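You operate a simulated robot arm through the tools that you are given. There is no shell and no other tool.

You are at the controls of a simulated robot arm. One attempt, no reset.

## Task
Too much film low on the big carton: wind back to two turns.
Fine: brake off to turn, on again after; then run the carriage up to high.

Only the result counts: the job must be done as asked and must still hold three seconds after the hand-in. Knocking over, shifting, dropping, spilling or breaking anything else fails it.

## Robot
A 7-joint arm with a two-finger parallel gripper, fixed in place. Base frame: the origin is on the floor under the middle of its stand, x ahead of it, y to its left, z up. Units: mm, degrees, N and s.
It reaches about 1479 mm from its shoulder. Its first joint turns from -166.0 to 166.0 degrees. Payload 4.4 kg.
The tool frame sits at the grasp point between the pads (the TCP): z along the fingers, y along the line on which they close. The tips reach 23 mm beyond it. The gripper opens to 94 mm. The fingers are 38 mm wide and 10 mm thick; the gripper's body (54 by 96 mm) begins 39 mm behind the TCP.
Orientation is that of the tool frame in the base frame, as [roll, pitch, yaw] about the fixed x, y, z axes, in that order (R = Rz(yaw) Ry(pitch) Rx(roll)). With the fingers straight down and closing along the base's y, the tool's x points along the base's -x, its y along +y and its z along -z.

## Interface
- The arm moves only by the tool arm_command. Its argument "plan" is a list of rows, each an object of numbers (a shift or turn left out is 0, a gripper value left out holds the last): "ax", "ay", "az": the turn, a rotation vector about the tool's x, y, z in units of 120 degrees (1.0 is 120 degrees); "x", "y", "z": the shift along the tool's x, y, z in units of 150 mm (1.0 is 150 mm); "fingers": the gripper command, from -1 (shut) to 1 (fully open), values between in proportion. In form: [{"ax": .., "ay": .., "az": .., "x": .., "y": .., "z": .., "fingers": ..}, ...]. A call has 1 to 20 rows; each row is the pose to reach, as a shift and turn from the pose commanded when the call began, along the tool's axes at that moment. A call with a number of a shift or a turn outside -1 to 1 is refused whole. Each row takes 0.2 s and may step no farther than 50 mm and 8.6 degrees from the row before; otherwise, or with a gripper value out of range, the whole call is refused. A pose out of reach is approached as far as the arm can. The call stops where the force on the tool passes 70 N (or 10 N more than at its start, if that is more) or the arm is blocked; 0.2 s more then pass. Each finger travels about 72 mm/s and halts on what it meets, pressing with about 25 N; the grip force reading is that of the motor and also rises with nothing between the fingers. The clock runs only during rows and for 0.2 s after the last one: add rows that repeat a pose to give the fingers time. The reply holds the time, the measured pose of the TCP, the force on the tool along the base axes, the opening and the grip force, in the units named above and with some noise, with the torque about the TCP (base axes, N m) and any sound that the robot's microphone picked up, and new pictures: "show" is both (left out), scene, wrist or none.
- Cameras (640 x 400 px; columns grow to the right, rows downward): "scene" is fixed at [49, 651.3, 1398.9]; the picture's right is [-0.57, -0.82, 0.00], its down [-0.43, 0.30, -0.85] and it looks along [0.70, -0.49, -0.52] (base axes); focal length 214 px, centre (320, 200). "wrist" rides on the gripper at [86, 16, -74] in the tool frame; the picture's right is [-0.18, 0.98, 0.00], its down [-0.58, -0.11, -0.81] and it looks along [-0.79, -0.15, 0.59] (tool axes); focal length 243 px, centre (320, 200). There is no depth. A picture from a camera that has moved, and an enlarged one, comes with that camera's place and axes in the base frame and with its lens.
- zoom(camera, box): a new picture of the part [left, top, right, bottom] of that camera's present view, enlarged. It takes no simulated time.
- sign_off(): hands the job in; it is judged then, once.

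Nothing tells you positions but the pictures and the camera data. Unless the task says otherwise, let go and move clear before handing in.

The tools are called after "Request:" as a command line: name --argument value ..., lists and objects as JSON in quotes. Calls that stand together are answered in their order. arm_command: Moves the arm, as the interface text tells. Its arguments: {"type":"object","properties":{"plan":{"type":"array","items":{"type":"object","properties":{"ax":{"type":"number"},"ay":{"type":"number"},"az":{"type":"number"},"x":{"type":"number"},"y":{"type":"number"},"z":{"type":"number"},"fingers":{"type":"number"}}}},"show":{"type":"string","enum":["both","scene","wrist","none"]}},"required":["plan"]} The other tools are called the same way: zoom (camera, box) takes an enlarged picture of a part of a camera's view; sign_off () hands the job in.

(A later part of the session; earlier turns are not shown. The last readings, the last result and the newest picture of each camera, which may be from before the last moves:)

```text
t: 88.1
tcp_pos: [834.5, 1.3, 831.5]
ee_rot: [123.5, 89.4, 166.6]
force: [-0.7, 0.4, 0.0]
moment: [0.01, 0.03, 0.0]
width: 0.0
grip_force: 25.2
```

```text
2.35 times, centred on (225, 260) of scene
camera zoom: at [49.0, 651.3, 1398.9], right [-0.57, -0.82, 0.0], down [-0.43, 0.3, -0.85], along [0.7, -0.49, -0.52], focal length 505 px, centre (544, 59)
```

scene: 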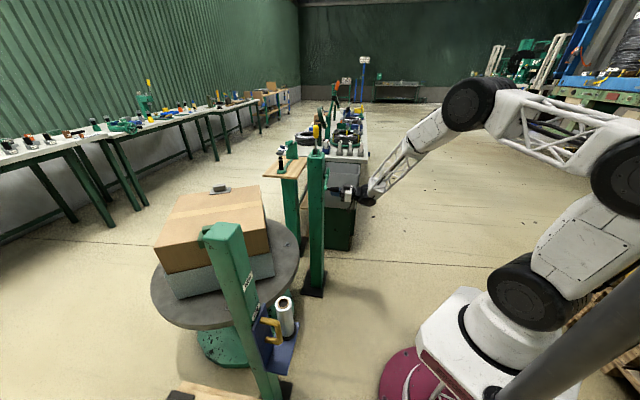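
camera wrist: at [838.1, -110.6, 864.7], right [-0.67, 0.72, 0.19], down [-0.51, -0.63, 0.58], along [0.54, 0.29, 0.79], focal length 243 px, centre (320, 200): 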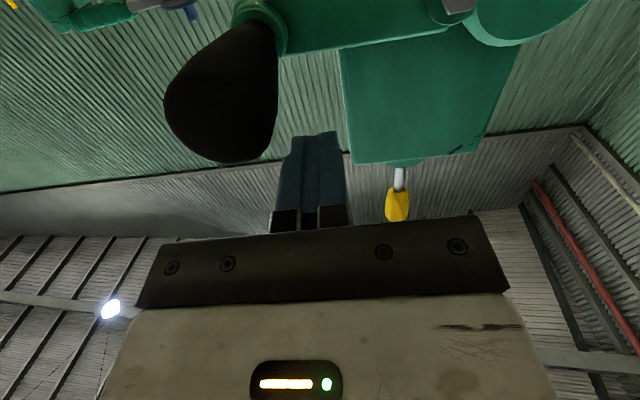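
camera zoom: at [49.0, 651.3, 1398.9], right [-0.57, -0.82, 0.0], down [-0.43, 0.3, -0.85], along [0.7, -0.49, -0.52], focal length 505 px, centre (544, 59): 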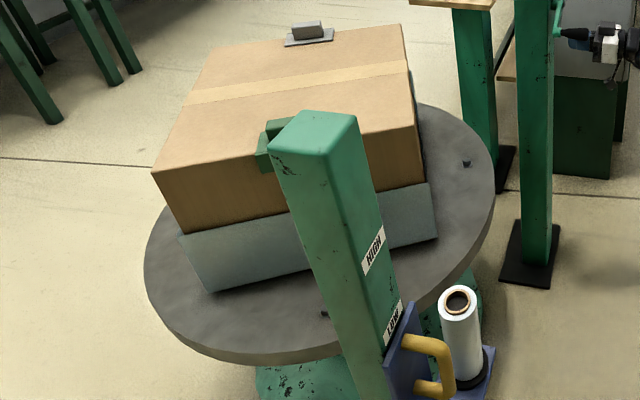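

Request:
arm_command --plan '[{"y": 0.062, "x": -0.042}, {"y": 0.1167, "x": -0.0913}, {"y": 0.1647, "x": -0.1487}, {"y": 0.204, "x": -0.2113}, {"y": 0.2347, "x": -0.2793}, {"y": 0.2547, "x": -0.3513}, {"y": 0.2653, "x": -0.4247}, {"y": 0.2653, "x": -0.4993}, {"y": 0.2547, "x": -0.5727}, {"y": 0.2347, "x": -0.6447}, {"y": 0.204, "x": -0.7127}, {"y": 0.1647, "x": -0.7753}, {"y": 0.1167, "x": -0.8327}, {"y": 0.062, "x": -0.882}, {"y": 0.0, "x": -0.924}, {"y": -0.0667, "x": -0.9567}, {"y": -0.1373, "x": -0.9793}, {"y": -0.2107, "x": -0.9927}, {"y": -0.2853, "x": -0.9953}]' --show "scene"

Request:
zoom --camera "scene" --box '[285, 115, 385, 195]'

Request:
zoom --camera "scene" --box '[140, 175, 310, 345]'

```text
t: 92.1
tcp_pos: [866.5, -30.1, 979.5]
ee_rot: [123.5, 89.3, 166.4]
force: [0.1, 0.5, 0.2]
moment: [-0.01, -0.01, -0.01]
width: 0.1
grip_force: 25.4
```

scene: 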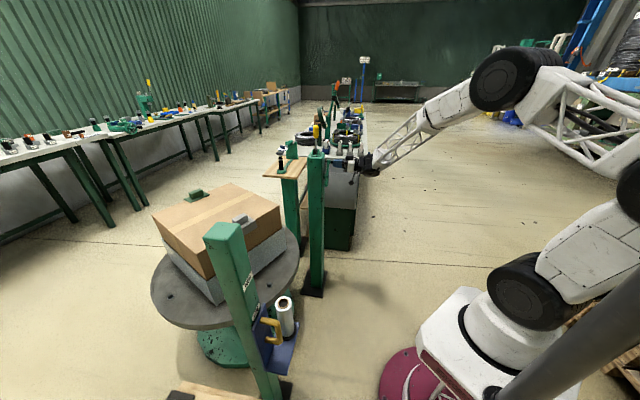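

```text
5.00 times, centred on (335, 155) of scene
camera zoom: at [49.0, 651.3, 1398.9], right [-0.57, -0.82, 0.0], down [-0.43, 0.3, -0.85], along [0.7, -0.49, -0.52], focal length 1072 px, centre (245, 425)
```

zoom: 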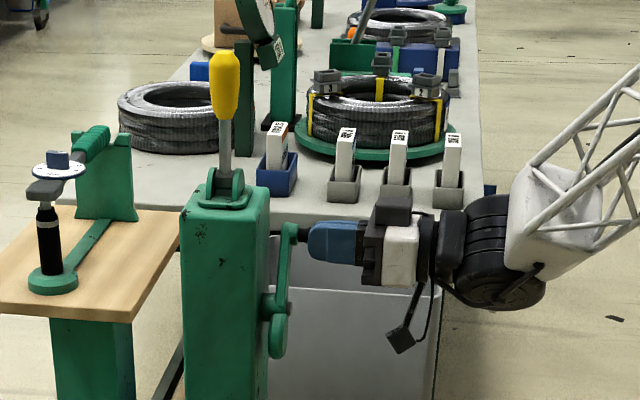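

```text
2.35 times, centred on (225, 260) of scene
camera zoom: at [49.0, 651.3, 1398.9], right [-0.57, -0.82, 0.0], down [-0.43, 0.3, -0.85], along [0.7, -0.49, -0.52], focal length 505 px, centre (544, 59)
```

zoom: 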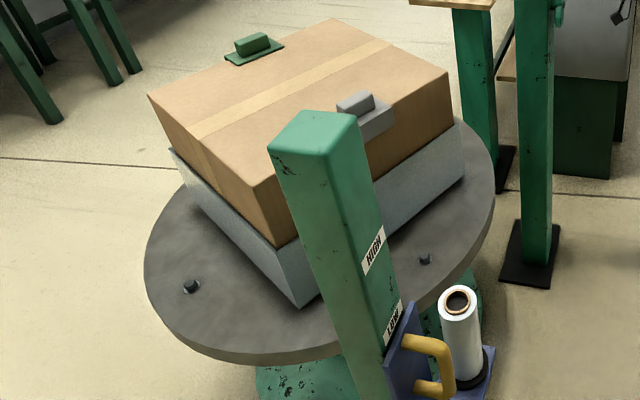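

Request:
arm_command --plan '[{"y": -0.074, "x": 0.008}, {"y": -0.146, "x": 0.026}, {"y": -0.2153, "x": 0.054}, {"y": -0.2793, "x": 0.0913}, {"y": -0.338, "x": 0.1373}, {"y": -0.39, "x": 0.1907}, {"y": -0.4233, "x": 0.2353}, {"y": -0.4433, "x": 0.2667}, {"y": -0.4433, "x": 0.2667}]' --show "none"

Request:
zoom --camera "scene" --box '[140, 175, 310, 345]'

Request:
zoom --camera "scene" --box '[150, 235, 230, 295]'

Request:
zoom --camera "scene" --box '[262, 206, 282, 218]'

Request:
zoom --camera "scene" --box '[154, 250, 174, 262]'

```text
t: 94.1
tcp_pos: [912.0, -78.3, 939.9]
ee_rot: [123.7, 89.3, 166.6]
force: [0.3, -0.3, 0.5]
moment: [-0.04, 0.02, 0.0]
width: 0.0
grip_force: 24.5
```

```text
2.35 times, centred on (225, 260) of scene
camera zoom: at [49.0, 651.3, 1398.9], right [-0.57, -0.82, 0.0], down [-0.43, 0.3, -0.85], along [0.7, -0.49, -0.52], focal length 505 px, centre (544, 59)
```

zoom: 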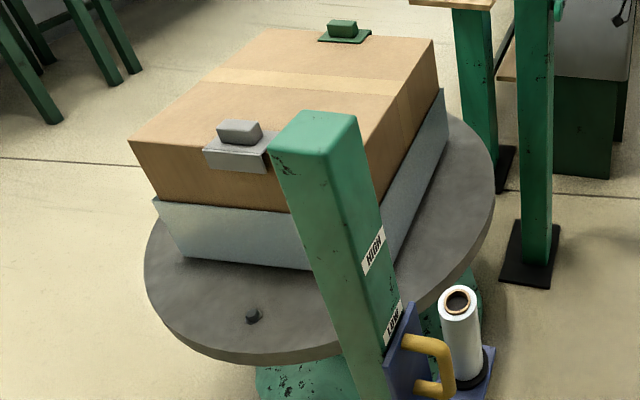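

```text
6.67 times, centred on (190, 265) of scene
camera zoom: at [49.0, 651.3, 1398.9], right [-0.57, -0.82, 0.0], down [-0.43, 0.3, -0.85], along [0.7, -0.49, -0.52], focal length 1430 px, centre (1187, -233)
```

zoom: 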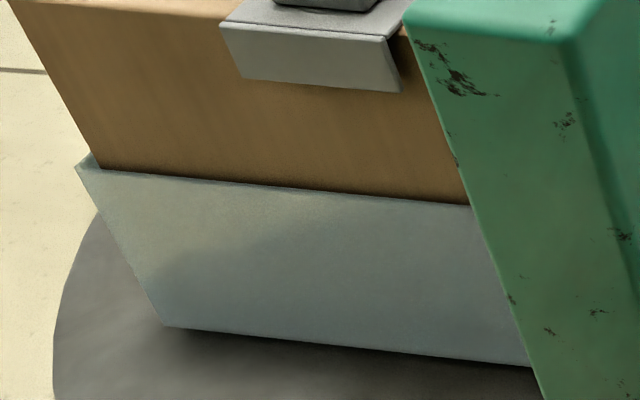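

```text
16.00 times, centred on (272, 212) of scene
camera zoom: at [49.0, 651.3, 1398.9], right [-0.57, -0.82, 0.0], down [-0.43, 0.3, -0.85], along [0.7, -0.49, -0.52], focal length 3432 px, centre (1088, 8)
```

zoom: 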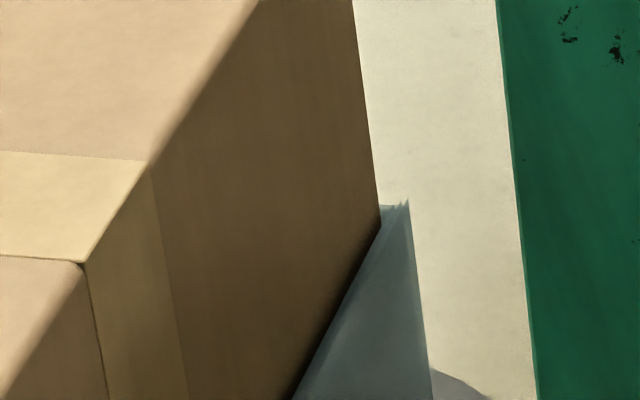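

```text
16.00 times, centred on (164, 256) of scene
camera zoom: at [49.0, 651.3, 1398.9], right [-0.57, -0.82, 0.0], down [-0.43, 0.3, -0.85], along [0.7, -0.49, -0.52], focal length 3432 px, centre (2816, -696)
```

zoom: 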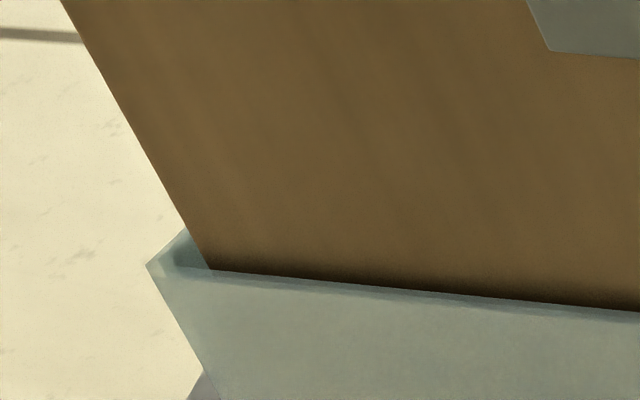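

Still three sheets at net +1 turn, consistent with a capped display. I'll continue clockwise for another turn, checking the film on the way.

Request:
arm_command --plan '[{"y": -0.0327, "x": 0.0667}, {"y": -0.0553, "x": 0.1373}, {"y": -0.0687, "x": 0.2107}, {"y": -0.0713, "x": 0.2853}, {"y": -0.0633, "x": 0.3593}, {"y": -0.0453, "x": 0.4313}, {"y": -0.0173, "x": 0.5007}, {"y": 0.02, "x": 0.5647}, {"y": 0.066, "x": 0.6233}, {"y": 0.1193, "x": 0.6753}, {"y": 0.1793, "x": 0.7187}, {"y": 0.2453, "x": 0.754}, {"y": 0.3153, "x": 0.7793}, {"y": 0.388, "x": 0.7947}, {"y": 0.462, "x": 0.8}, {"y": 0.536, "x": 0.7947}, {"y": 0.6087, "x": 0.7793}, {"y": 0.6787, "x": 0.754}, {"y": 0.7447, "x": 0.7187}, {"y": 0.8047, "x": 0.6753}]' --show "none"

Request:
zoom --camera "scene" --box '[140, 175, 310, 345]'

Request:
arm_command --plan '[{"y": 0.0533, "x": -0.052}, {"y": 0.0993, "x": -0.1107}, {"y": 0.1367, "x": -0.1747}, {"y": 0.1647, "x": -0.244}, {"y": 0.1827, "x": -0.316}, {"y": 0.1907, "x": -0.39}, {"y": 0.188, "x": -0.4647}, {"y": 0.1747, "x": -0.538}, {"y": 0.152, "x": -0.6087}, {"y": 0.1193, "x": -0.6753}, {"y": 0.0773, "x": -0.7373}, {"y": 0.028, "x": -0.792}, {"y": -0.0293, "x": -0.84}, {"y": -0.092, "x": -0.8793}, {"y": -0.16, "x": -0.91}, {"y": -0.232, "x": -0.93}, {"y": -0.3053, "x": -0.9407}, {"y": -0.38, "x": -0.9407}, {"y": -0.4533, "x": -0.93}, {"y": -0.5253, "x": -0.91}]' --show "none"

Request:
zoom --camera "scene" --box '[140, 175, 310, 345]'

```text
t: 98.3
tcp_pos: [826.9, 9.7, 838.8]
ee_rot: [124.5, 89.6, 167.5]
force: [0.6, -0.4, -0.2]
moment: [0.0, -0.01, 0.01]
width: 0.0
grip_force: 24.9
```

```text
2.35 times, centred on (225, 260) of scene
camera zoom: at [49.0, 651.3, 1398.9], right [-0.57, -0.82, 0.0], down [-0.43, 0.3, -0.85], along [0.7, -0.49, -0.52], focal length 505 px, centre (544, 59)
```

zoom: 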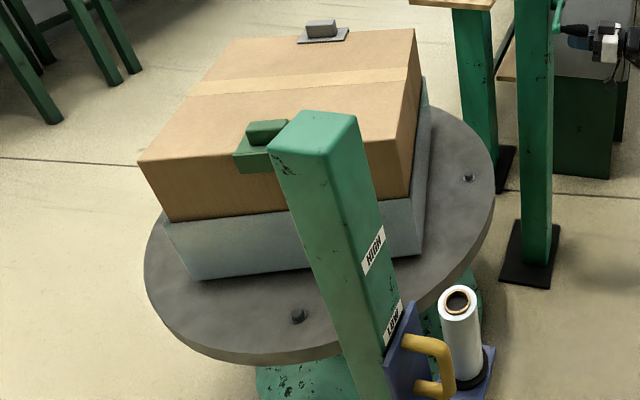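

```text
t: 102.5
tcp_pos: [880.5, -48.9, 974.3]
ee_rot: [122.5, 89.5, 165.3]
force: [0.5, -0.1, 0.1]
moment: [-0.01, 0.04, -0.01]
width: 0.0
grip_force: 25.1
```

```text
2.35 times, centred on (225, 260) of scene
camera zoom: at [49.0, 651.3, 1398.9], right [-0.57, -0.82, 0.0], down [-0.43, 0.3, -0.85], along [0.7, -0.49, -0.52], focal length 505 px, centre (544, 59)
```

zoom: 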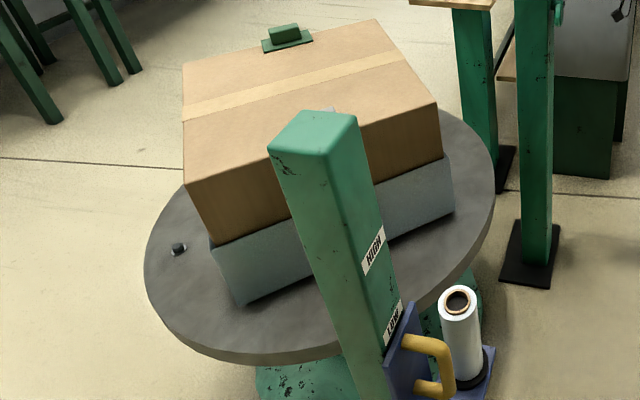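

Request:
arm_command --plan '[{"y": -0.068, "x": 0.0307}, {"y": -0.1307, "x": 0.07}, {"y": -0.188, "x": 0.118}, {"y": -0.2373, "x": 0.1727}, {"y": -0.2693, "x": 0.2187}, {"y": -0.288, "x": 0.2507}, {"y": -0.288, "x": 0.2507}]' --show "none"

Request:
zoom --camera "scene" --box '[140, 175, 310, 345]'

Request:
zoom --camera "scene" --box '[262, 206, 282, 218]'

Request:
zoom --camera "scene" --box '[154, 250, 174, 262]'

```text
t: 104.1
tcp_pos: [912.1, -80.5, 937.4]
ee_rot: [123.5, 89.4, 166.6]
force: [0.2, 0.6, -0.2]
moment: [0.03, -0.01, 0.01]
width: 0.2
grip_force: 25.3
```

```text
2.35 times, centred on (225, 260) of scene
camera zoom: at [49.0, 651.3, 1398.9], right [-0.57, -0.82, 0.0], down [-0.43, 0.3, -0.85], along [0.7, -0.49, -0.52], focal length 505 px, centre (544, 59)
```

zoom: 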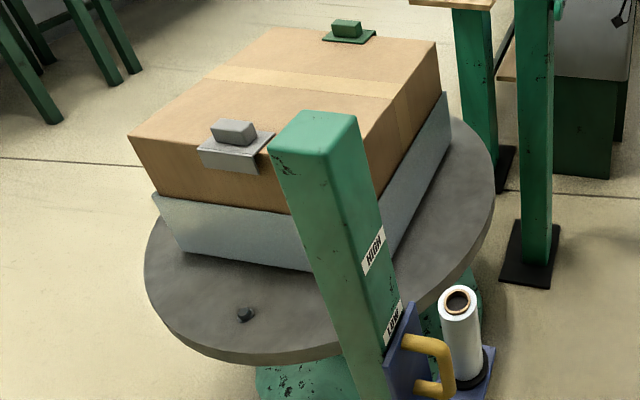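

```text
16.00 times, centred on (272, 212) of scene
camera zoom: at [49.0, 651.3, 1398.9], right [-0.57, -0.82, 0.0], down [-0.43, 0.3, -0.85], along [0.7, -0.49, -0.52], focal length 3432 px, centre (1088, 8)
```

zoom: 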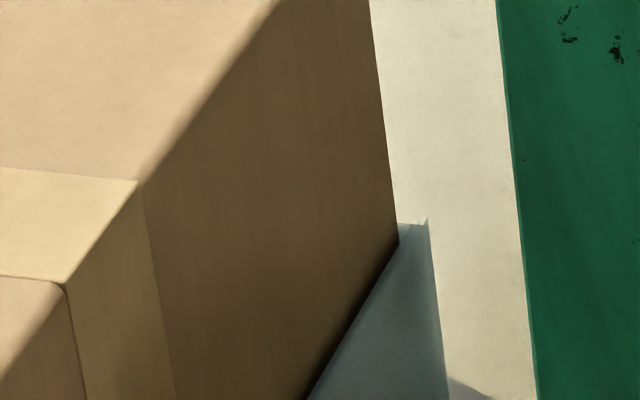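

```text
16.00 times, centred on (164, 256) of scene
camera zoom: at [49.0, 651.3, 1398.9], right [-0.57, -0.82, 0.0], down [-0.43, 0.3, -0.85], along [0.7, -0.49, -0.52], focal length 3432 px, centre (2816, -696)
```

zoom: 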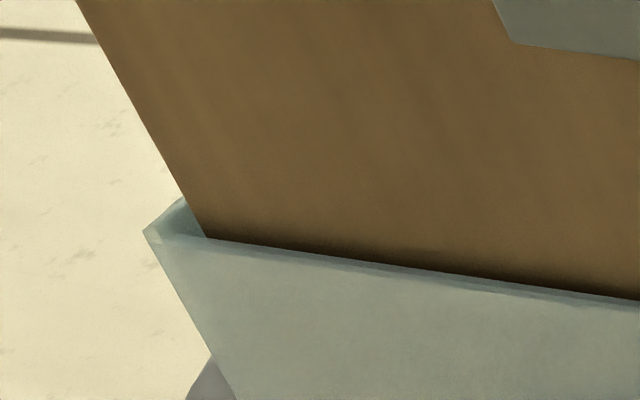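

We're back at net zero (still three sheets, as at the start). Continuing one more turn clockwise, which should take it to two if clockwise unwinds.

Request:
arm_command --plan '[{"y": -0.024, "x": 0.0507}, {"y": -0.0466, "x": 0.1213}, {"y": -0.06, "x": 0.1947}, {"y": -0.0626, "x": 0.2693}, {"y": -0.0546, "x": 0.3433}, {"y": -0.0366, "x": 0.4153}, {"y": -0.0086, "x": 0.4847}, {"y": 0.0287, "x": 0.5487}, {"y": 0.0747, "x": 0.6073}, {"y": 0.128, "x": 0.6593}, {"y": 0.188, "x": 0.7027}, {"y": 0.254, "x": 0.738}, {"y": 0.324, "x": 0.7633}, {"y": 0.3967, "x": 0.7787}, {"y": 0.4707, "x": 0.784}, {"y": 0.5447, "x": 0.7787}, {"y": 0.6174, "x": 0.7633}, {"y": 0.6874, "x": 0.738}, {"y": 0.7534, "x": 0.7027}, {"y": 0.8134, "x": 0.6593}]' --show "none"

Request:
zoom --camera "scene" --box '[140, 175, 310, 345]'

Request:
zoom --camera "scene" --box '[245, 205, 275, 223]'

Request:
zoom --camera "scene" --box '[155, 258, 185, 276]'

```text
t: 108.3
tcp_pos: [827.8, 9.2, 838.9]
ee_rot: [124.4, 89.4, 167.3]
force: [0.1, 0.4, -0.2]
moment: [-0.03, 0.02, -0.03]
width: 0.1
grip_force: 25.2
```

```text
2.35 times, centred on (225, 260) of scene
camera zoom: at [49.0, 651.3, 1398.9], right [-0.57, -0.82, 0.0], down [-0.43, 0.3, -0.85], along [0.7, -0.49, -0.52], focal length 505 px, centre (544, 59)
```

zoom: 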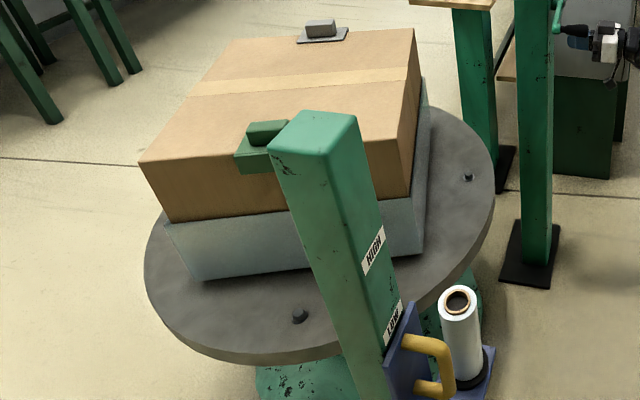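

```text
16.00 times, centred on (260, 214) of scene
camera zoom: at [49.0, 651.3, 1398.9], right [-0.57, -0.82, 0.0], down [-0.43, 0.3, -0.85], along [0.7, -0.49, -0.52], focal length 3432 px, centre (1280, -24)
```

zoom: 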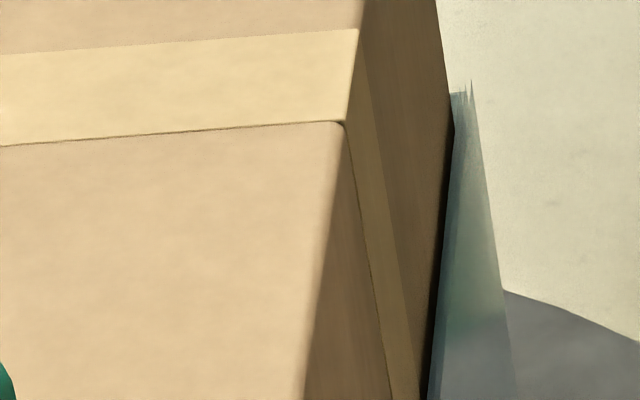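

```text
16.00 times, centred on (170, 267) of scene
camera zoom: at [49.0, 651.3, 1398.9], right [-0.57, -0.82, 0.0], down [-0.43, 0.3, -0.85], along [0.7, -0.49, -0.52], focal length 3432 px, centre (2720, -872)
```

zoom: 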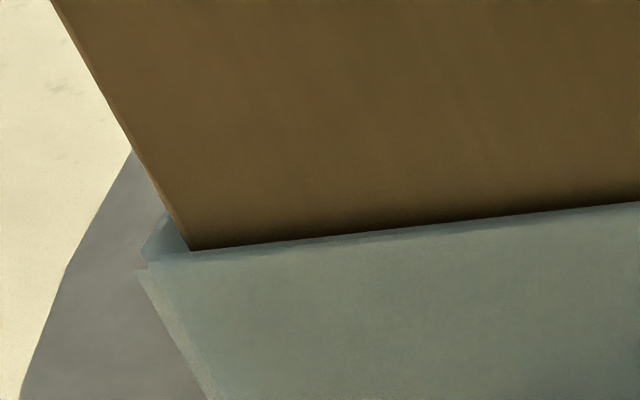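

Request:
arm_command --plan '[{"y": 0.0533, "x": -0.052}, {"y": 0.0993, "x": -0.1107}, {"y": 0.1367, "x": -0.1747}, {"y": 0.1647, "x": -0.244}, {"y": 0.1827, "x": -0.316}, {"y": 0.1907, "x": -0.39}, {"y": 0.188, "x": -0.4647}, {"y": 0.1747, "x": -0.538}, {"y": 0.152, "x": -0.6087}, {"y": 0.1193, "x": -0.6753}, {"y": 0.0773, "x": -0.7373}, {"y": 0.028, "x": -0.792}, {"y": -0.0293, "x": -0.84}, {"y": -0.092, "x": -0.8793}, {"y": -0.16, "x": -0.91}, {"y": -0.232, "x": -0.93}, {"y": -0.3053, "x": -0.9407}, {"y": -0.38, "x": -0.9407}, {"y": -0.4533, "x": -0.93}, {"y": -0.5253, "x": -0.91}]' --show "none"

Request:
zoom --camera "scene" --box '[140, 175, 310, 345]'

Request:
zoom --camera "scene" --box '[170, 265, 200, 283]'

Request:
arm_command --plan '[{"y": -0.068, "x": 0.0307}, {"y": -0.1307, "x": 0.07}, {"y": -0.188, "x": 0.118}, {"y": -0.2373, "x": 0.1727}, {"y": -0.2693, "x": 0.2187}, {"y": -0.288, "x": 0.2507}, {"y": -0.288, "x": 0.2507}]' --show "none"

Request:
zoom --camera "scene" --box '[140, 175, 310, 345]'

Request:
zoom --camera "scene" --box '[262, 206, 282, 218]'

Request:
zoom --camera "scene" --box '[154, 250, 174, 262]'

```text
t: 112.5
tcp_pos: [881.9, -49.2, 975.6]
ee_rot: [121.7, 89.5, 164.7]
force: [0.5, 0.6, -0.9]
moment: [0.0, 0.02, 0.01]
width: 0.1
grip_force: 25.3
```

```text
2.35 times, centred on (225, 260) of scene
camera zoom: at [49.0, 651.3, 1398.9], right [-0.57, -0.82, 0.0], down [-0.43, 0.3, -0.85], along [0.7, -0.49, -0.52], focal length 505 px, centre (544, 59)
```

zoom: 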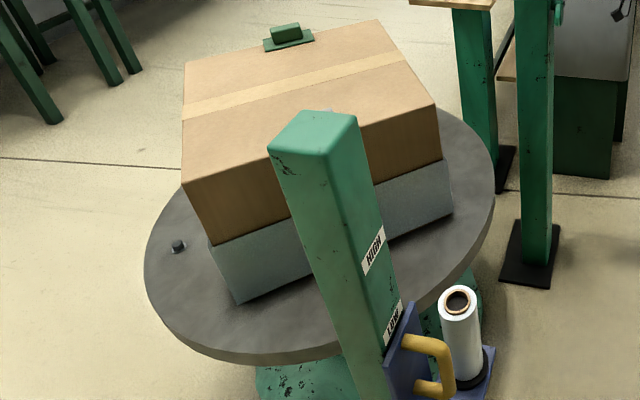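

```text
16.00 times, centred on (185, 274) of scene
camera zoom: at [49.0, 651.3, 1398.9], right [-0.57, -0.82, 0.0], down [-0.43, 0.3, -0.85], along [0.7, -0.49, -0.52], focal length 3432 px, centre (2480, -984)
```

zoom: 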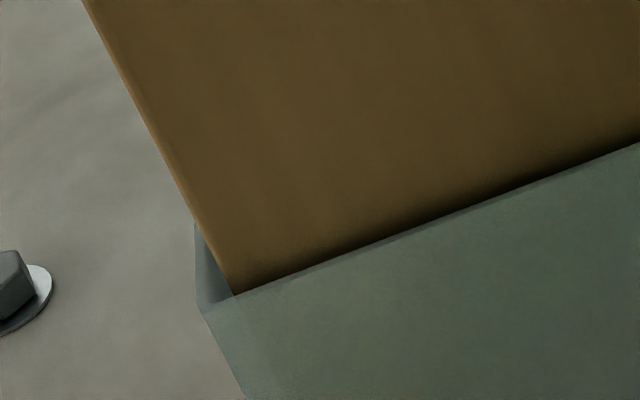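

```text
t: 114.1
tcp_pos: [910.8, -80.1, 936.0]
ee_rot: [123.5, 89.4, 166.5]
force: [0.1, 0.3, 0.2]
moment: [0.01, 0.0, 0.0]
width: 0.0
grip_force: 24.6
```

```text
2.35 times, centred on (225, 260) of scene
camera zoom: at [49.0, 651.3, 1398.9], right [-0.57, -0.82, 0.0], down [-0.43, 0.3, -0.85], along [0.7, -0.49, -0.52], focal length 505 px, centre (544, 59)
```

zoom: 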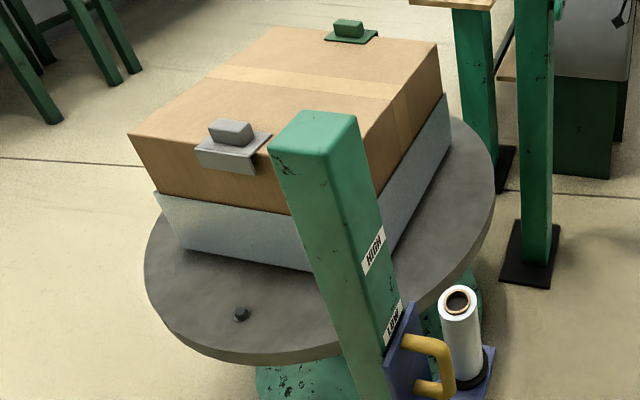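

```text
16.00 times, centred on (272, 212) of scene
camera zoom: at [49.0, 651.3, 1398.9], right [-0.57, -0.82, 0.0], down [-0.43, 0.3, -0.85], along [0.7, -0.49, -0.52], focal length 3432 px, centre (1088, 8)
```

zoom: 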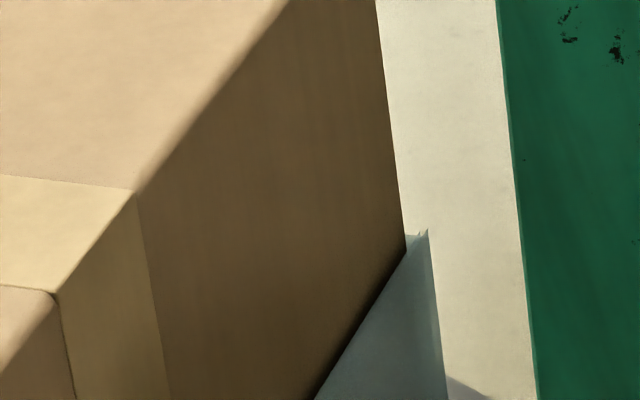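

```text
16.00 times, centred on (164, 256) of scene
camera zoom: at [49.0, 651.3, 1398.9], right [-0.57, -0.82, 0.0], down [-0.43, 0.3, -0.85], along [0.7, -0.49, -0.52], focal length 3432 px, centre (2816, -696)
```

zoom: 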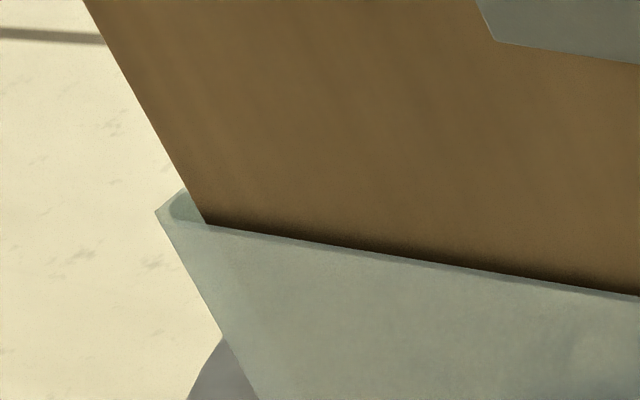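

The ledge has now shrunk by one sheet at net −1 turn: clockwise unwinds. To be sure how the displayed sheet count maps to turns, I'll turn back 90° and see whether the third sheet reappears there.

Request:
arm_command --plan '[{"x": -0.03}, {"x": -0.03, "z": -0.25}, {"x": -0.03, "z": -0.5}, {"x": -0.03, "z": -0.62}, {"x": 0.2, "y": 0.03, "z": -0.62}, {"x": 0.45, "y": 0.062, "z": -0.62}, {"x": 0.593, "y": 0.062, "z": -0.62}, {"x": 0.593, "y": 0.062, "z": -0.35}, {"x": 0.593, "y": 0.062, "z": -0.1}, {"x": 0.593, "y": 0.062, "z": 0.0}]' --show "none"

Request:
zoom --camera "scene" --box '[285, 115, 385, 195]'

```text
t: 116.3
tcp_pos: [902.7, -72.1, 846.5]
ee_rot: [121.5, 89.4, 164.4]
force: [-0.3, -0.7, 0.7]
moment: [0.01, 0.02, 0.0]
width: 0.1
grip_force: 25.1
```

```text
5.00 times, centred on (335, 155) of scene
camera zoom: at [49.0, 651.3, 1398.9], right [-0.57, -0.82, 0.0], down [-0.43, 0.3, -0.85], along [0.7, -0.49, -0.52], focal length 1072 px, centre (245, 425)
```

zoom: 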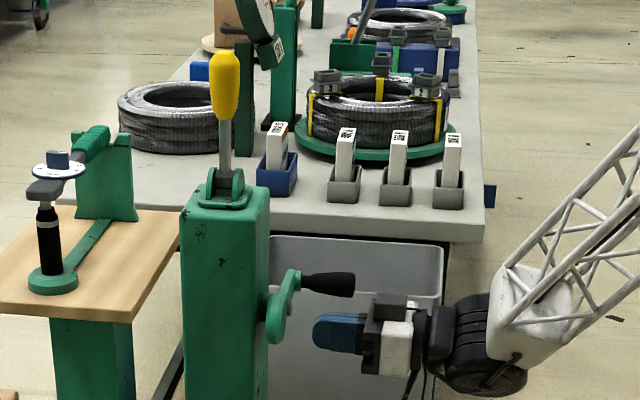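

Request:
arm_command --plan '[{"y": -0.0433, "x": -0.06}, {"y": -0.0787, "x": -0.126}, {"y": -0.104, "x": -0.196}, {"y": -0.1193, "x": -0.2687}, {"y": -0.1247, "x": -0.3427}, {"y": -0.1193, "x": -0.4167}, {"y": -0.104, "x": -0.4893}, {"y": -0.0787, "x": -0.5593}, {"y": -0.0433, "x": -0.6253}, {"y": 0.0, "x": -0.6853}, {"y": 0.052, "x": -0.7387}, {"y": 0.1107, "x": -0.7847}, {"y": 0.1747, "x": -0.822}, {"y": 0.1747, "x": -0.822}]' --show "none"

Request:
zoom --camera "scene" --box '[140, 175, 310, 345]'

Request:
zoom --camera "scene" --box '[262, 206, 282, 218]'

Request:
zoom --camera "scene" --box '[154, 250, 174, 262]'

Request:
zoom --camera "scene" --box '[285, 115, 385, 195]'

```text
t: 119.3
tcp_pos: [887.9, -53.8, 971.7]
ee_rot: [122.8, 89.3, 165.7]
force: [-0.2, 0.3, 0.3]
moment: [-0.03, -0.02, 0.01]
width: 0.1
grip_force: 25.7
```

```text
2.35 times, centred on (225, 260) of scene
camera zoom: at [49.0, 651.3, 1398.9], right [-0.57, -0.82, 0.0], down [-0.43, 0.3, -0.85], along [0.7, -0.49, -0.52], focal length 505 px, centre (544, 59)
```

zoom: 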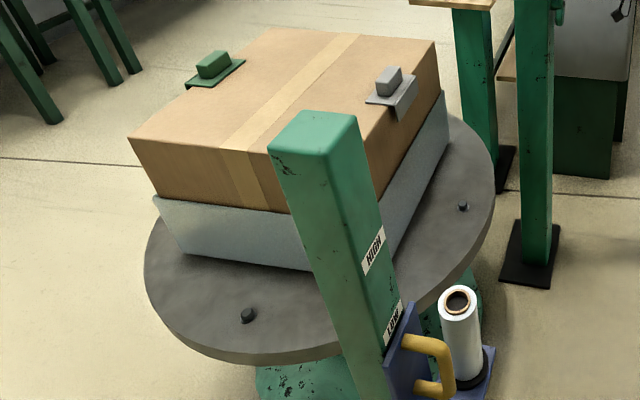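

```text
16.00 times, centred on (272, 212) of scene
camera zoom: at [49.0, 651.3, 1398.9], right [-0.57, -0.82, 0.0], down [-0.43, 0.3, -0.85], along [0.7, -0.49, -0.52], focal length 3432 px, centre (1088, 8)
```

zoom: 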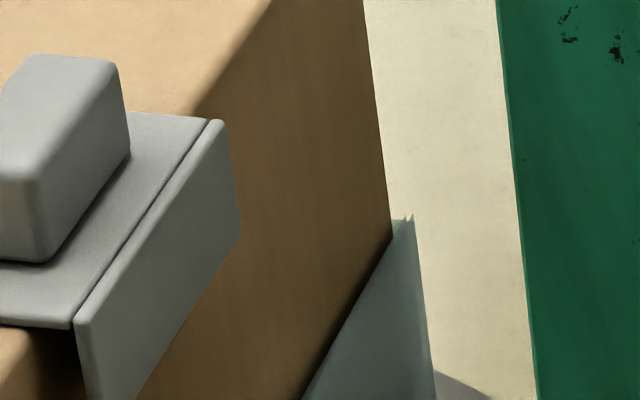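

```text
16.00 times, centred on (164, 256) of scene
camera zoom: at [49.0, 651.3, 1398.9], right [-0.57, -0.82, 0.0], down [-0.43, 0.3, -0.85], along [0.7, -0.49, -0.52], focal length 3432 px, centre (2816, -696)
```

zoom: 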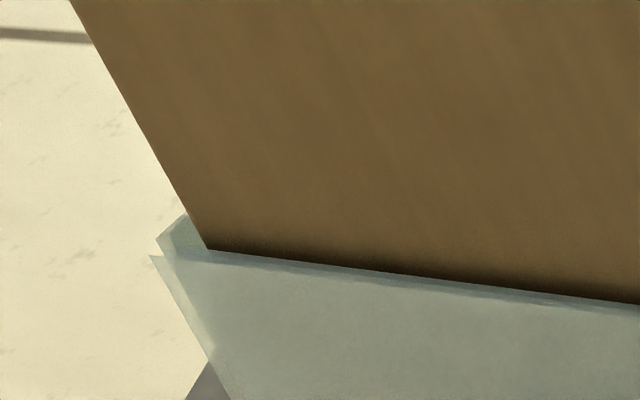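

```text
5.00 times, centred on (335, 155) of scene
camera zoom: at [49.0, 651.3, 1398.9], right [-0.57, -0.82, 0.0], down [-0.43, 0.3, -0.85], along [0.7, -0.49, -0.52], focal length 1072 px, centre (245, 425)
```

zoom: 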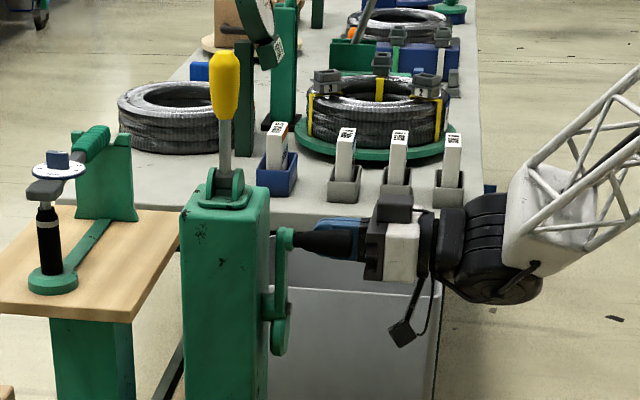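

Very informative: at −270° the near face carries a third sheet while the others have two (2.25 turns). So sheets count quarter-turns per face, the start was 3.0, and −360° gives exactly two. I'll move the stick to the other side of the handle and turn the last 90° back.

Request:
arm_command --plan '[{"y": -0.03}, {"y": -0.03, "z": -0.25}, {"y": -0.03, "z": -0.5}, {"y": -0.03, "z": -0.62}, {"y": 0.25, "x": 0.02, "z": -0.62}, {"y": 0.542, "x": 0.056, "z": -0.62}, {"y": 0.542, "x": 0.056, "z": -0.35}, {"y": 0.542, "x": 0.056, "z": -0.1}, {"y": 0.542, "x": 0.056, "z": 0.0}]' --show "none"

Request:
zoom --camera "scene" --box '[285, 115, 385, 195]'

```text
t: 121.3
tcp_pos: [832.1, 5.2, 963.4]
ee_rot: [123.8, 89.4, 166.7]
force: [0.4, 0.4, 0.8]
moment: [0.0, 0.01, 0.0]
width: 0.3
grip_force: 25.4
```

```text
5.00 times, centred on (335, 155) of scene
camera zoom: at [49.0, 651.3, 1398.9], right [-0.57, -0.82, 0.0], down [-0.43, 0.3, -0.85], along [0.7, -0.49, -0.52], focal length 1072 px, centre (245, 425)
```

zoom: 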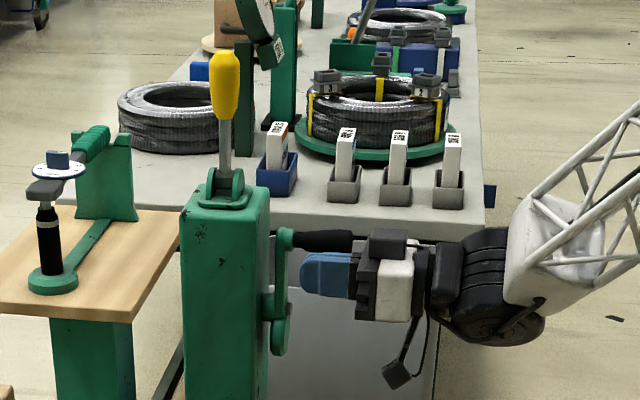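

Request:
arm_command --plan '[{"y": -0.0573, "x": -0.0473}, {"y": -0.1253, "x": -0.078}, {"y": -0.1973, "x": -0.098}, {"y": -0.2707, "x": -0.1087}, {"y": -0.3453, "x": -0.1087}, {"y": -0.4187, "x": -0.098}, {"y": -0.4907, "x": -0.078}, {"y": -0.5587, "x": -0.0473}, {"y": -0.6213, "x": -0.008}, {"y": -0.6787, "x": 0.04}, {"y": -0.7167, "x": 0.0807}, {"y": -0.735, "x": 0.102}, {"y": -0.7447, "x": 0.1173}, {"y": -0.753, "x": 0.129}, {"y": -0.76, "x": 0.1407}, {"y": -0.76, "x": 0.1407}]' --show "none"

Request:
zoom --camera "scene" --box '[140, 175, 310, 345]'

Request:
zoom --camera "scene" --box '[150, 235, 230, 295]'

Request:
zoom --camera "scene" --box '[154, 250, 174, 262]'

```text
t: 124.7
tcp_pos: [910.6, -77.7, 940.8]
ee_rot: [124.0, 89.3, 167.1]
force: [0.0, 0.5, -0.3]
moment: [0.02, 0.0, -0.02]
width: 0.0
grip_force: 25.1
```

```text
2.35 times, centred on (225, 260) of scene
camera zoom: at [49.0, 651.3, 1398.9], right [-0.57, -0.82, 0.0], down [-0.43, 0.3, -0.85], along [0.7, -0.49, -0.52], focal length 505 px, centre (544, 59)
```

zoom: 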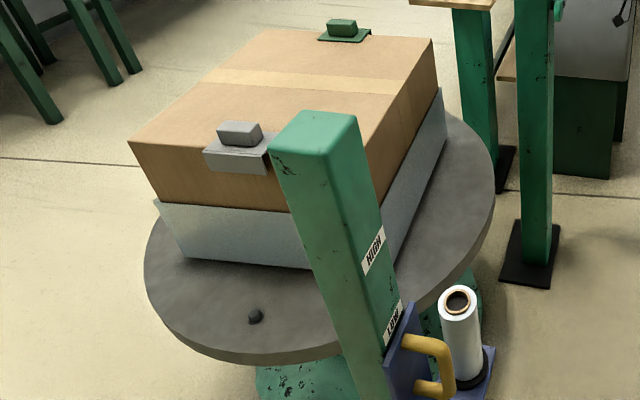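

```text
6.67 times, centred on (190, 265) of scene
camera zoom: at [49.0, 651.3, 1398.9], right [-0.57, -0.82, 0.0], down [-0.43, 0.3, -0.85], along [0.7, -0.49, -0.52], focal length 1430 px, centre (1187, -233)
```

zoom: 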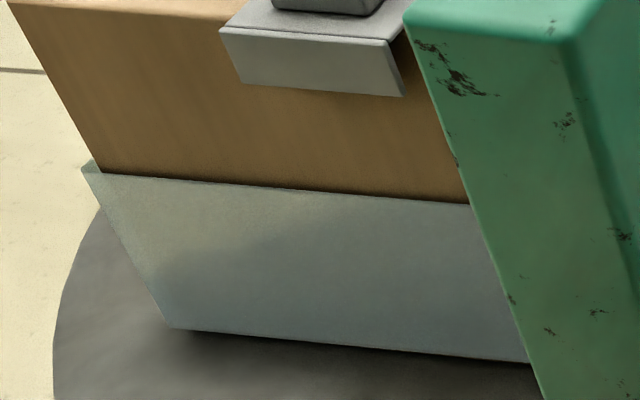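

```text
16.00 times, centred on (164, 256) of scene
camera zoom: at [49.0, 651.3, 1398.9], right [-0.57, -0.82, 0.0], down [-0.43, 0.3, -0.85], along [0.7, -0.49, -0.52], focal length 3432 px, centre (2816, -696)
```

zoom: 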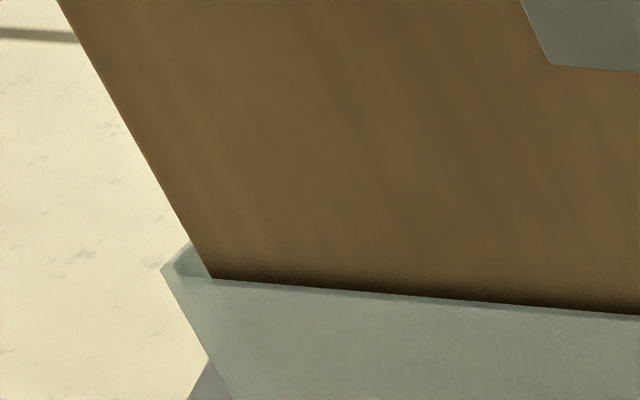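

About 2.5° short. Nudging down a few millimetres.

Request:
arm_command --plan '[{"y": -0.004, "x": 0.01}, {"y": -0.008, "x": 0.02}, {"y": -0.01, "x": 0.025}, {"y": -0.01, "x": 0.025}]' --show "none"

Request:
zoom --camera "scene" --box '[140, 175, 310, 345]'

Request:
zoom --camera "scene" --box '[150, 235, 230, 295]'

```text
t: 125.7
tcp_pos: [911.2, -79.5, 937.6]
ee_rot: [123.9, 89.4, 166.8]
force: [-0.1, 1.1, -0.2]
moment: [0.05, -0.02, 0.02]
width: 0.0
grip_force: 24.8
```

```text
2.35 times, centred on (225, 260) of scene
camera zoom: at [49.0, 651.3, 1398.9], right [-0.57, -0.82, 0.0], down [-0.43, 0.3, -0.85], along [0.7, -0.49, -0.52], focal length 505 px, centre (544, 59)
```

zoom: 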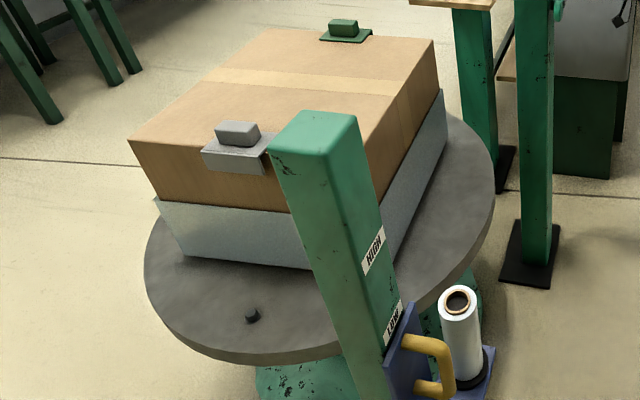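

```text
6.67 times, centred on (190, 265) of scene
camera zoom: at [49.0, 651.3, 1398.9], right [-0.57, -0.82, 0.0], down [-0.43, 0.3, -0.85], along [0.7, -0.49, -0.52], focal length 1430 px, centre (1187, -233)
```

zoom: 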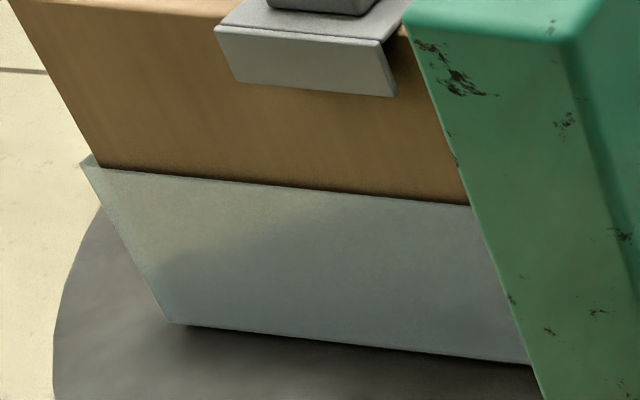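

The grey edge clip seems to sit slightly differently. I'll inspect both clips closely.

Request:
zoom --camera "scene" --box '[170, 215, 220, 255]'

Request:
zoom --camera "scene" --box '[215, 172, 265, 212]'

```text
10.00 times, centred on (195, 235) of scene
camera zoom: at [49.0, 651.3, 1398.9], right [-0.57, -0.82, 0.0], down [-0.43, 0.3, -0.85], along [0.7, -0.49, -0.52], focal length 2145 px, centre (1570, -150)
```

zoom: 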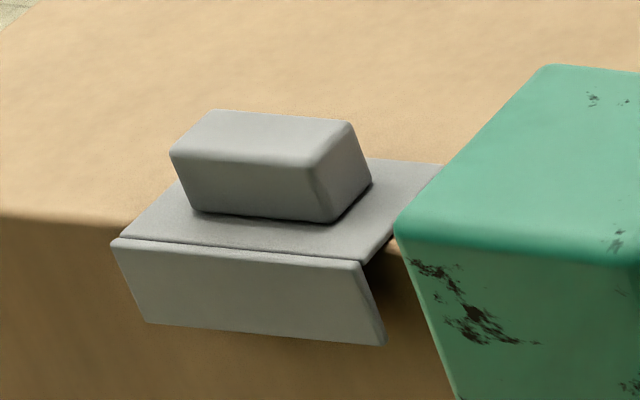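

```text
10.00 times, centred on (240, 192) of scene
camera zoom: at [49.0, 651.3, 1398.9], right [-0.57, -0.82, 0.0], down [-0.43, 0.3, -0.85], along [0.7, -0.49, -0.52], focal length 2145 px, centre (1120, 280)
```

zoom: 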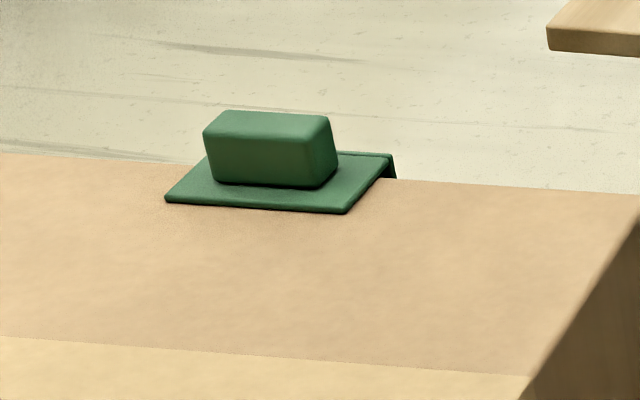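

The clip is still seated but may have crept a few millimetres outward, so I'll be gentle. One more small nudge to reach the starting orientation, then compare.

Request:
arm_command --plan '[{"y": -0.002, "x": 0.004}, {"y": -0.004, "x": 0.008}, {"y": -0.005, "x": 0.012}, {"y": -0.006, "x": 0.014}, {"y": -0.006, "x": 0.014}]' --show "none"

Request:
zoom --camera "scene" --box '[140, 175, 310, 345]'

Request:
zoom --camera "scene" --box '[150, 235, 230, 295]'

Request:
zoom --camera "scene" --box '[140, 170, 320, 400]'

```text
t: 126.9
tcp_pos: [912.0, -79.7, 935.6]
ee_rot: [124.0, 89.4, 166.9]
force: [-0.5, 0.0, 0.5]
moment: [-0.04, 0.02, 0.02]
width: 0.0
grip_force: 24.8
```

```text
2.35 times, centred on (225, 260) of scene
camera zoom: at [49.0, 651.3, 1398.9], right [-0.57, -0.82, 0.0], down [-0.43, 0.3, -0.85], along [0.7, -0.49, -0.52], focal length 505 px, centre (544, 59)
```

zoom: 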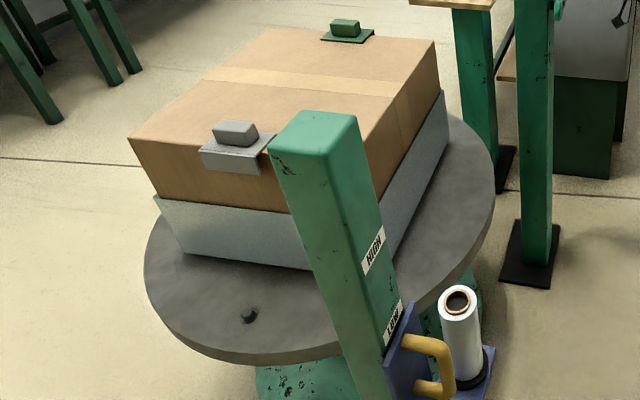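

```text
6.67 times, centred on (190, 265) of scene
camera zoom: at [49.0, 651.3, 1398.9], right [-0.57, -0.82, 0.0], down [-0.43, 0.3, -0.85], along [0.7, -0.49, -0.52], focal length 1430 px, centre (1187, -233)
```

zoom: 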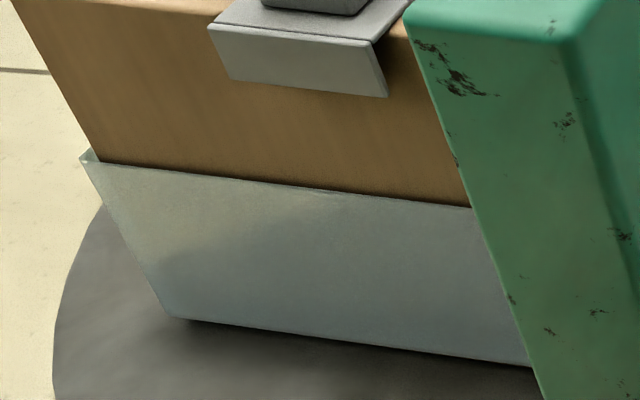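

```text
1.74 times, centred on (230, 285) of scene
camera zoom: at [49.0, 651.3, 1398.9], right [-0.57, -0.82, 0.0], down [-0.43, 0.3, -0.85], along [0.7, -0.49, -0.52], focal length 373 px, centre (476, 52)
```

zoom: 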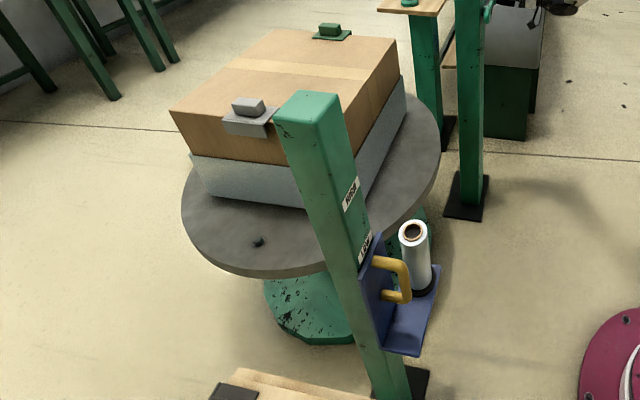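

The table is within about half a degree of two turns. Now I'll back away from the crank and go apply the brake, after which I'll check the clips from above.

Request:
arm_command --plan '[{"x": -0.03}, {"x": -0.05, "z": -0.2}, {"x": -0.05, "z": -0.5}, {"x": -0.05, "z": -0.8}, {"x": -0.05, "z": -1.0}]' --show "none"

Request:
arm_command --plan '[{"x": -0.2, "ay": 0.07}, {"x": -0.4, "ay": 0.14}, {"x": -0.6, "ay": 0.21}, {"x": -0.8, "ay": 0.28}, {"x": -1.0, "ay": 0.35}, {"x": -1.0, "ay": 0.42}, {"x": -1.0, "ay": 0.49}, {"x": -1.0, "ay": 0.56}, {"x": -1.0, "ay": 0.63}, {"x": -1.0, "ay": 0.7}, {"x": -1.0, "ay": 0.748}]' --show "none"

Request:
arm_command --plan '[{"z": -0.3, "fingers": 1}, {"z": -0.6, "fingers": 1}, {"z": -0.9, "fingers": 1}, {"z": -1.0, "fingers": 1}]' --show "wrist"

```text
t: 128.1
tcp_pos: [801.6, -181.8, 942.7]
ee_rot: [124.1, 89.4, 167.1]
force: [0.6, -0.3, -0.5]
moment: [-0.02, -0.02, 0.02]
width: 0.2
grip_force: 24.9
```

```text
t: 130.5
tcp_pos: [802.3, -182.5, 1093.8]
ee_rot: [179.7, -0.2, -137.0]
force: [0.1, -0.7, -0.4]
moment: [-0.01, -0.01, -0.05]
width: 0.2
grip_force: 25.6
```

```text
t: 131.5
tcp_pos: [803.3, -181.5, 1243.9]
ee_rot: [179.4, -0.1, -136.9]
force: [0.4, 0.7, 0.1]
moment: [0.0, -0.02, 0.01]
width: 94.0
grip_force: 0.0
camera wrist: at [728.7, -228.5, 1318.3], right [-0.54, 0.84, 0.01], down [0.51, 0.31, 0.8], along [0.68, 0.43, -0.59], focal length 243 px, centre (320, 200)
```

wrist: 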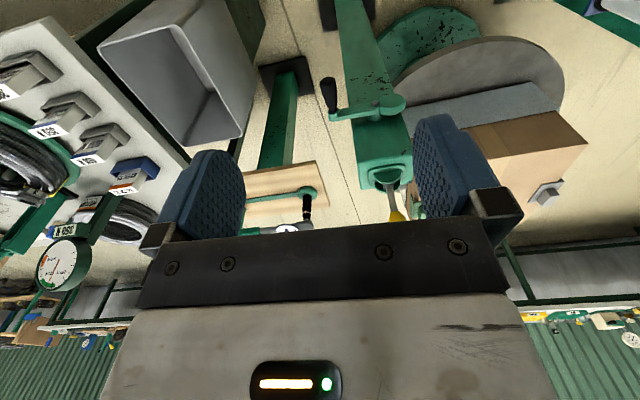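

Request:
arm_command --plan '[{"x": -0.28, "y": 0.08}, {"x": -0.56, "y": 0.16}, {"x": -0.84, "y": 0.24}, {"x": -1.0, "y": 0.3}]' --show "none"

Request:
arm_command --plan '[{"x": -0.28, "y": 0.08}, {"x": -0.5, "y": 0.16}, {"x": -0.725, "y": 0.22}, {"x": -0.725, "y": 0.22}]' --show "wrist"

Request:
zoom --camera "scene" --box '[285, 85, 355, 185]'

```text
t: 132.5
tcp_pos: [883.2, -46.9, 1246.2]
ee_rot: [179.5, -0.1, -136.9]
force: [0.0, -0.2, 0.0]
moment: [0.0, 0.0, 0.02]
width: 93.9
grip_force: 0.1
```

```text
t: 133.5
tcp_pos: [939.8, 50.6, 1246.2]
ee_rot: [179.5, -0.1, -137.0]
force: [-0.1, -0.5, 0.2]
moment: [-0.01, 0.01, 0.02]
width: 93.9
grip_force: 0.1
camera wrist: at [866.1, 4.0, 1320.1], right [-0.54, 0.84, 0.01], down [0.51, 0.31, 0.8], along [0.68, 0.43, -0.59], focal length 243 px, centre (320, 200)
```

wrist: 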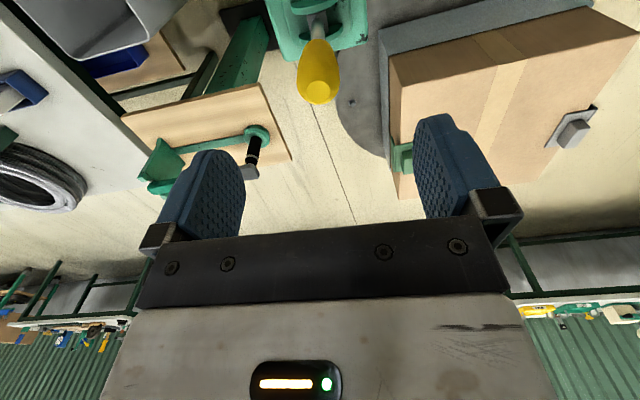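

```text
4.00 times, centred on (320, 135) of scene
camera zoom: at [49.0, 651.3, 1398.9], right [-0.57, -0.82, 0.0], down [-0.43, 0.3, -0.85], along [0.7, -0.49, -0.52], focal length 858 px, centre (320, 460)
```

zoom: 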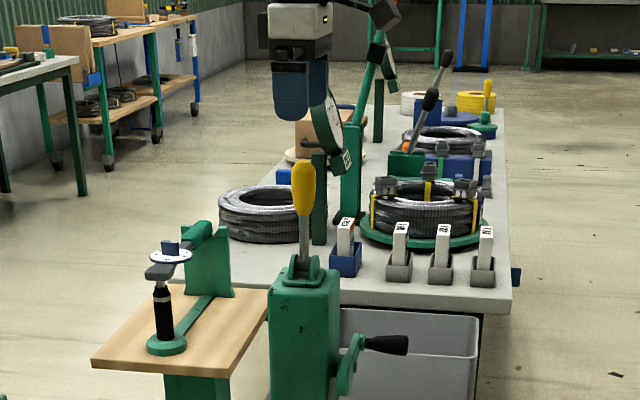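

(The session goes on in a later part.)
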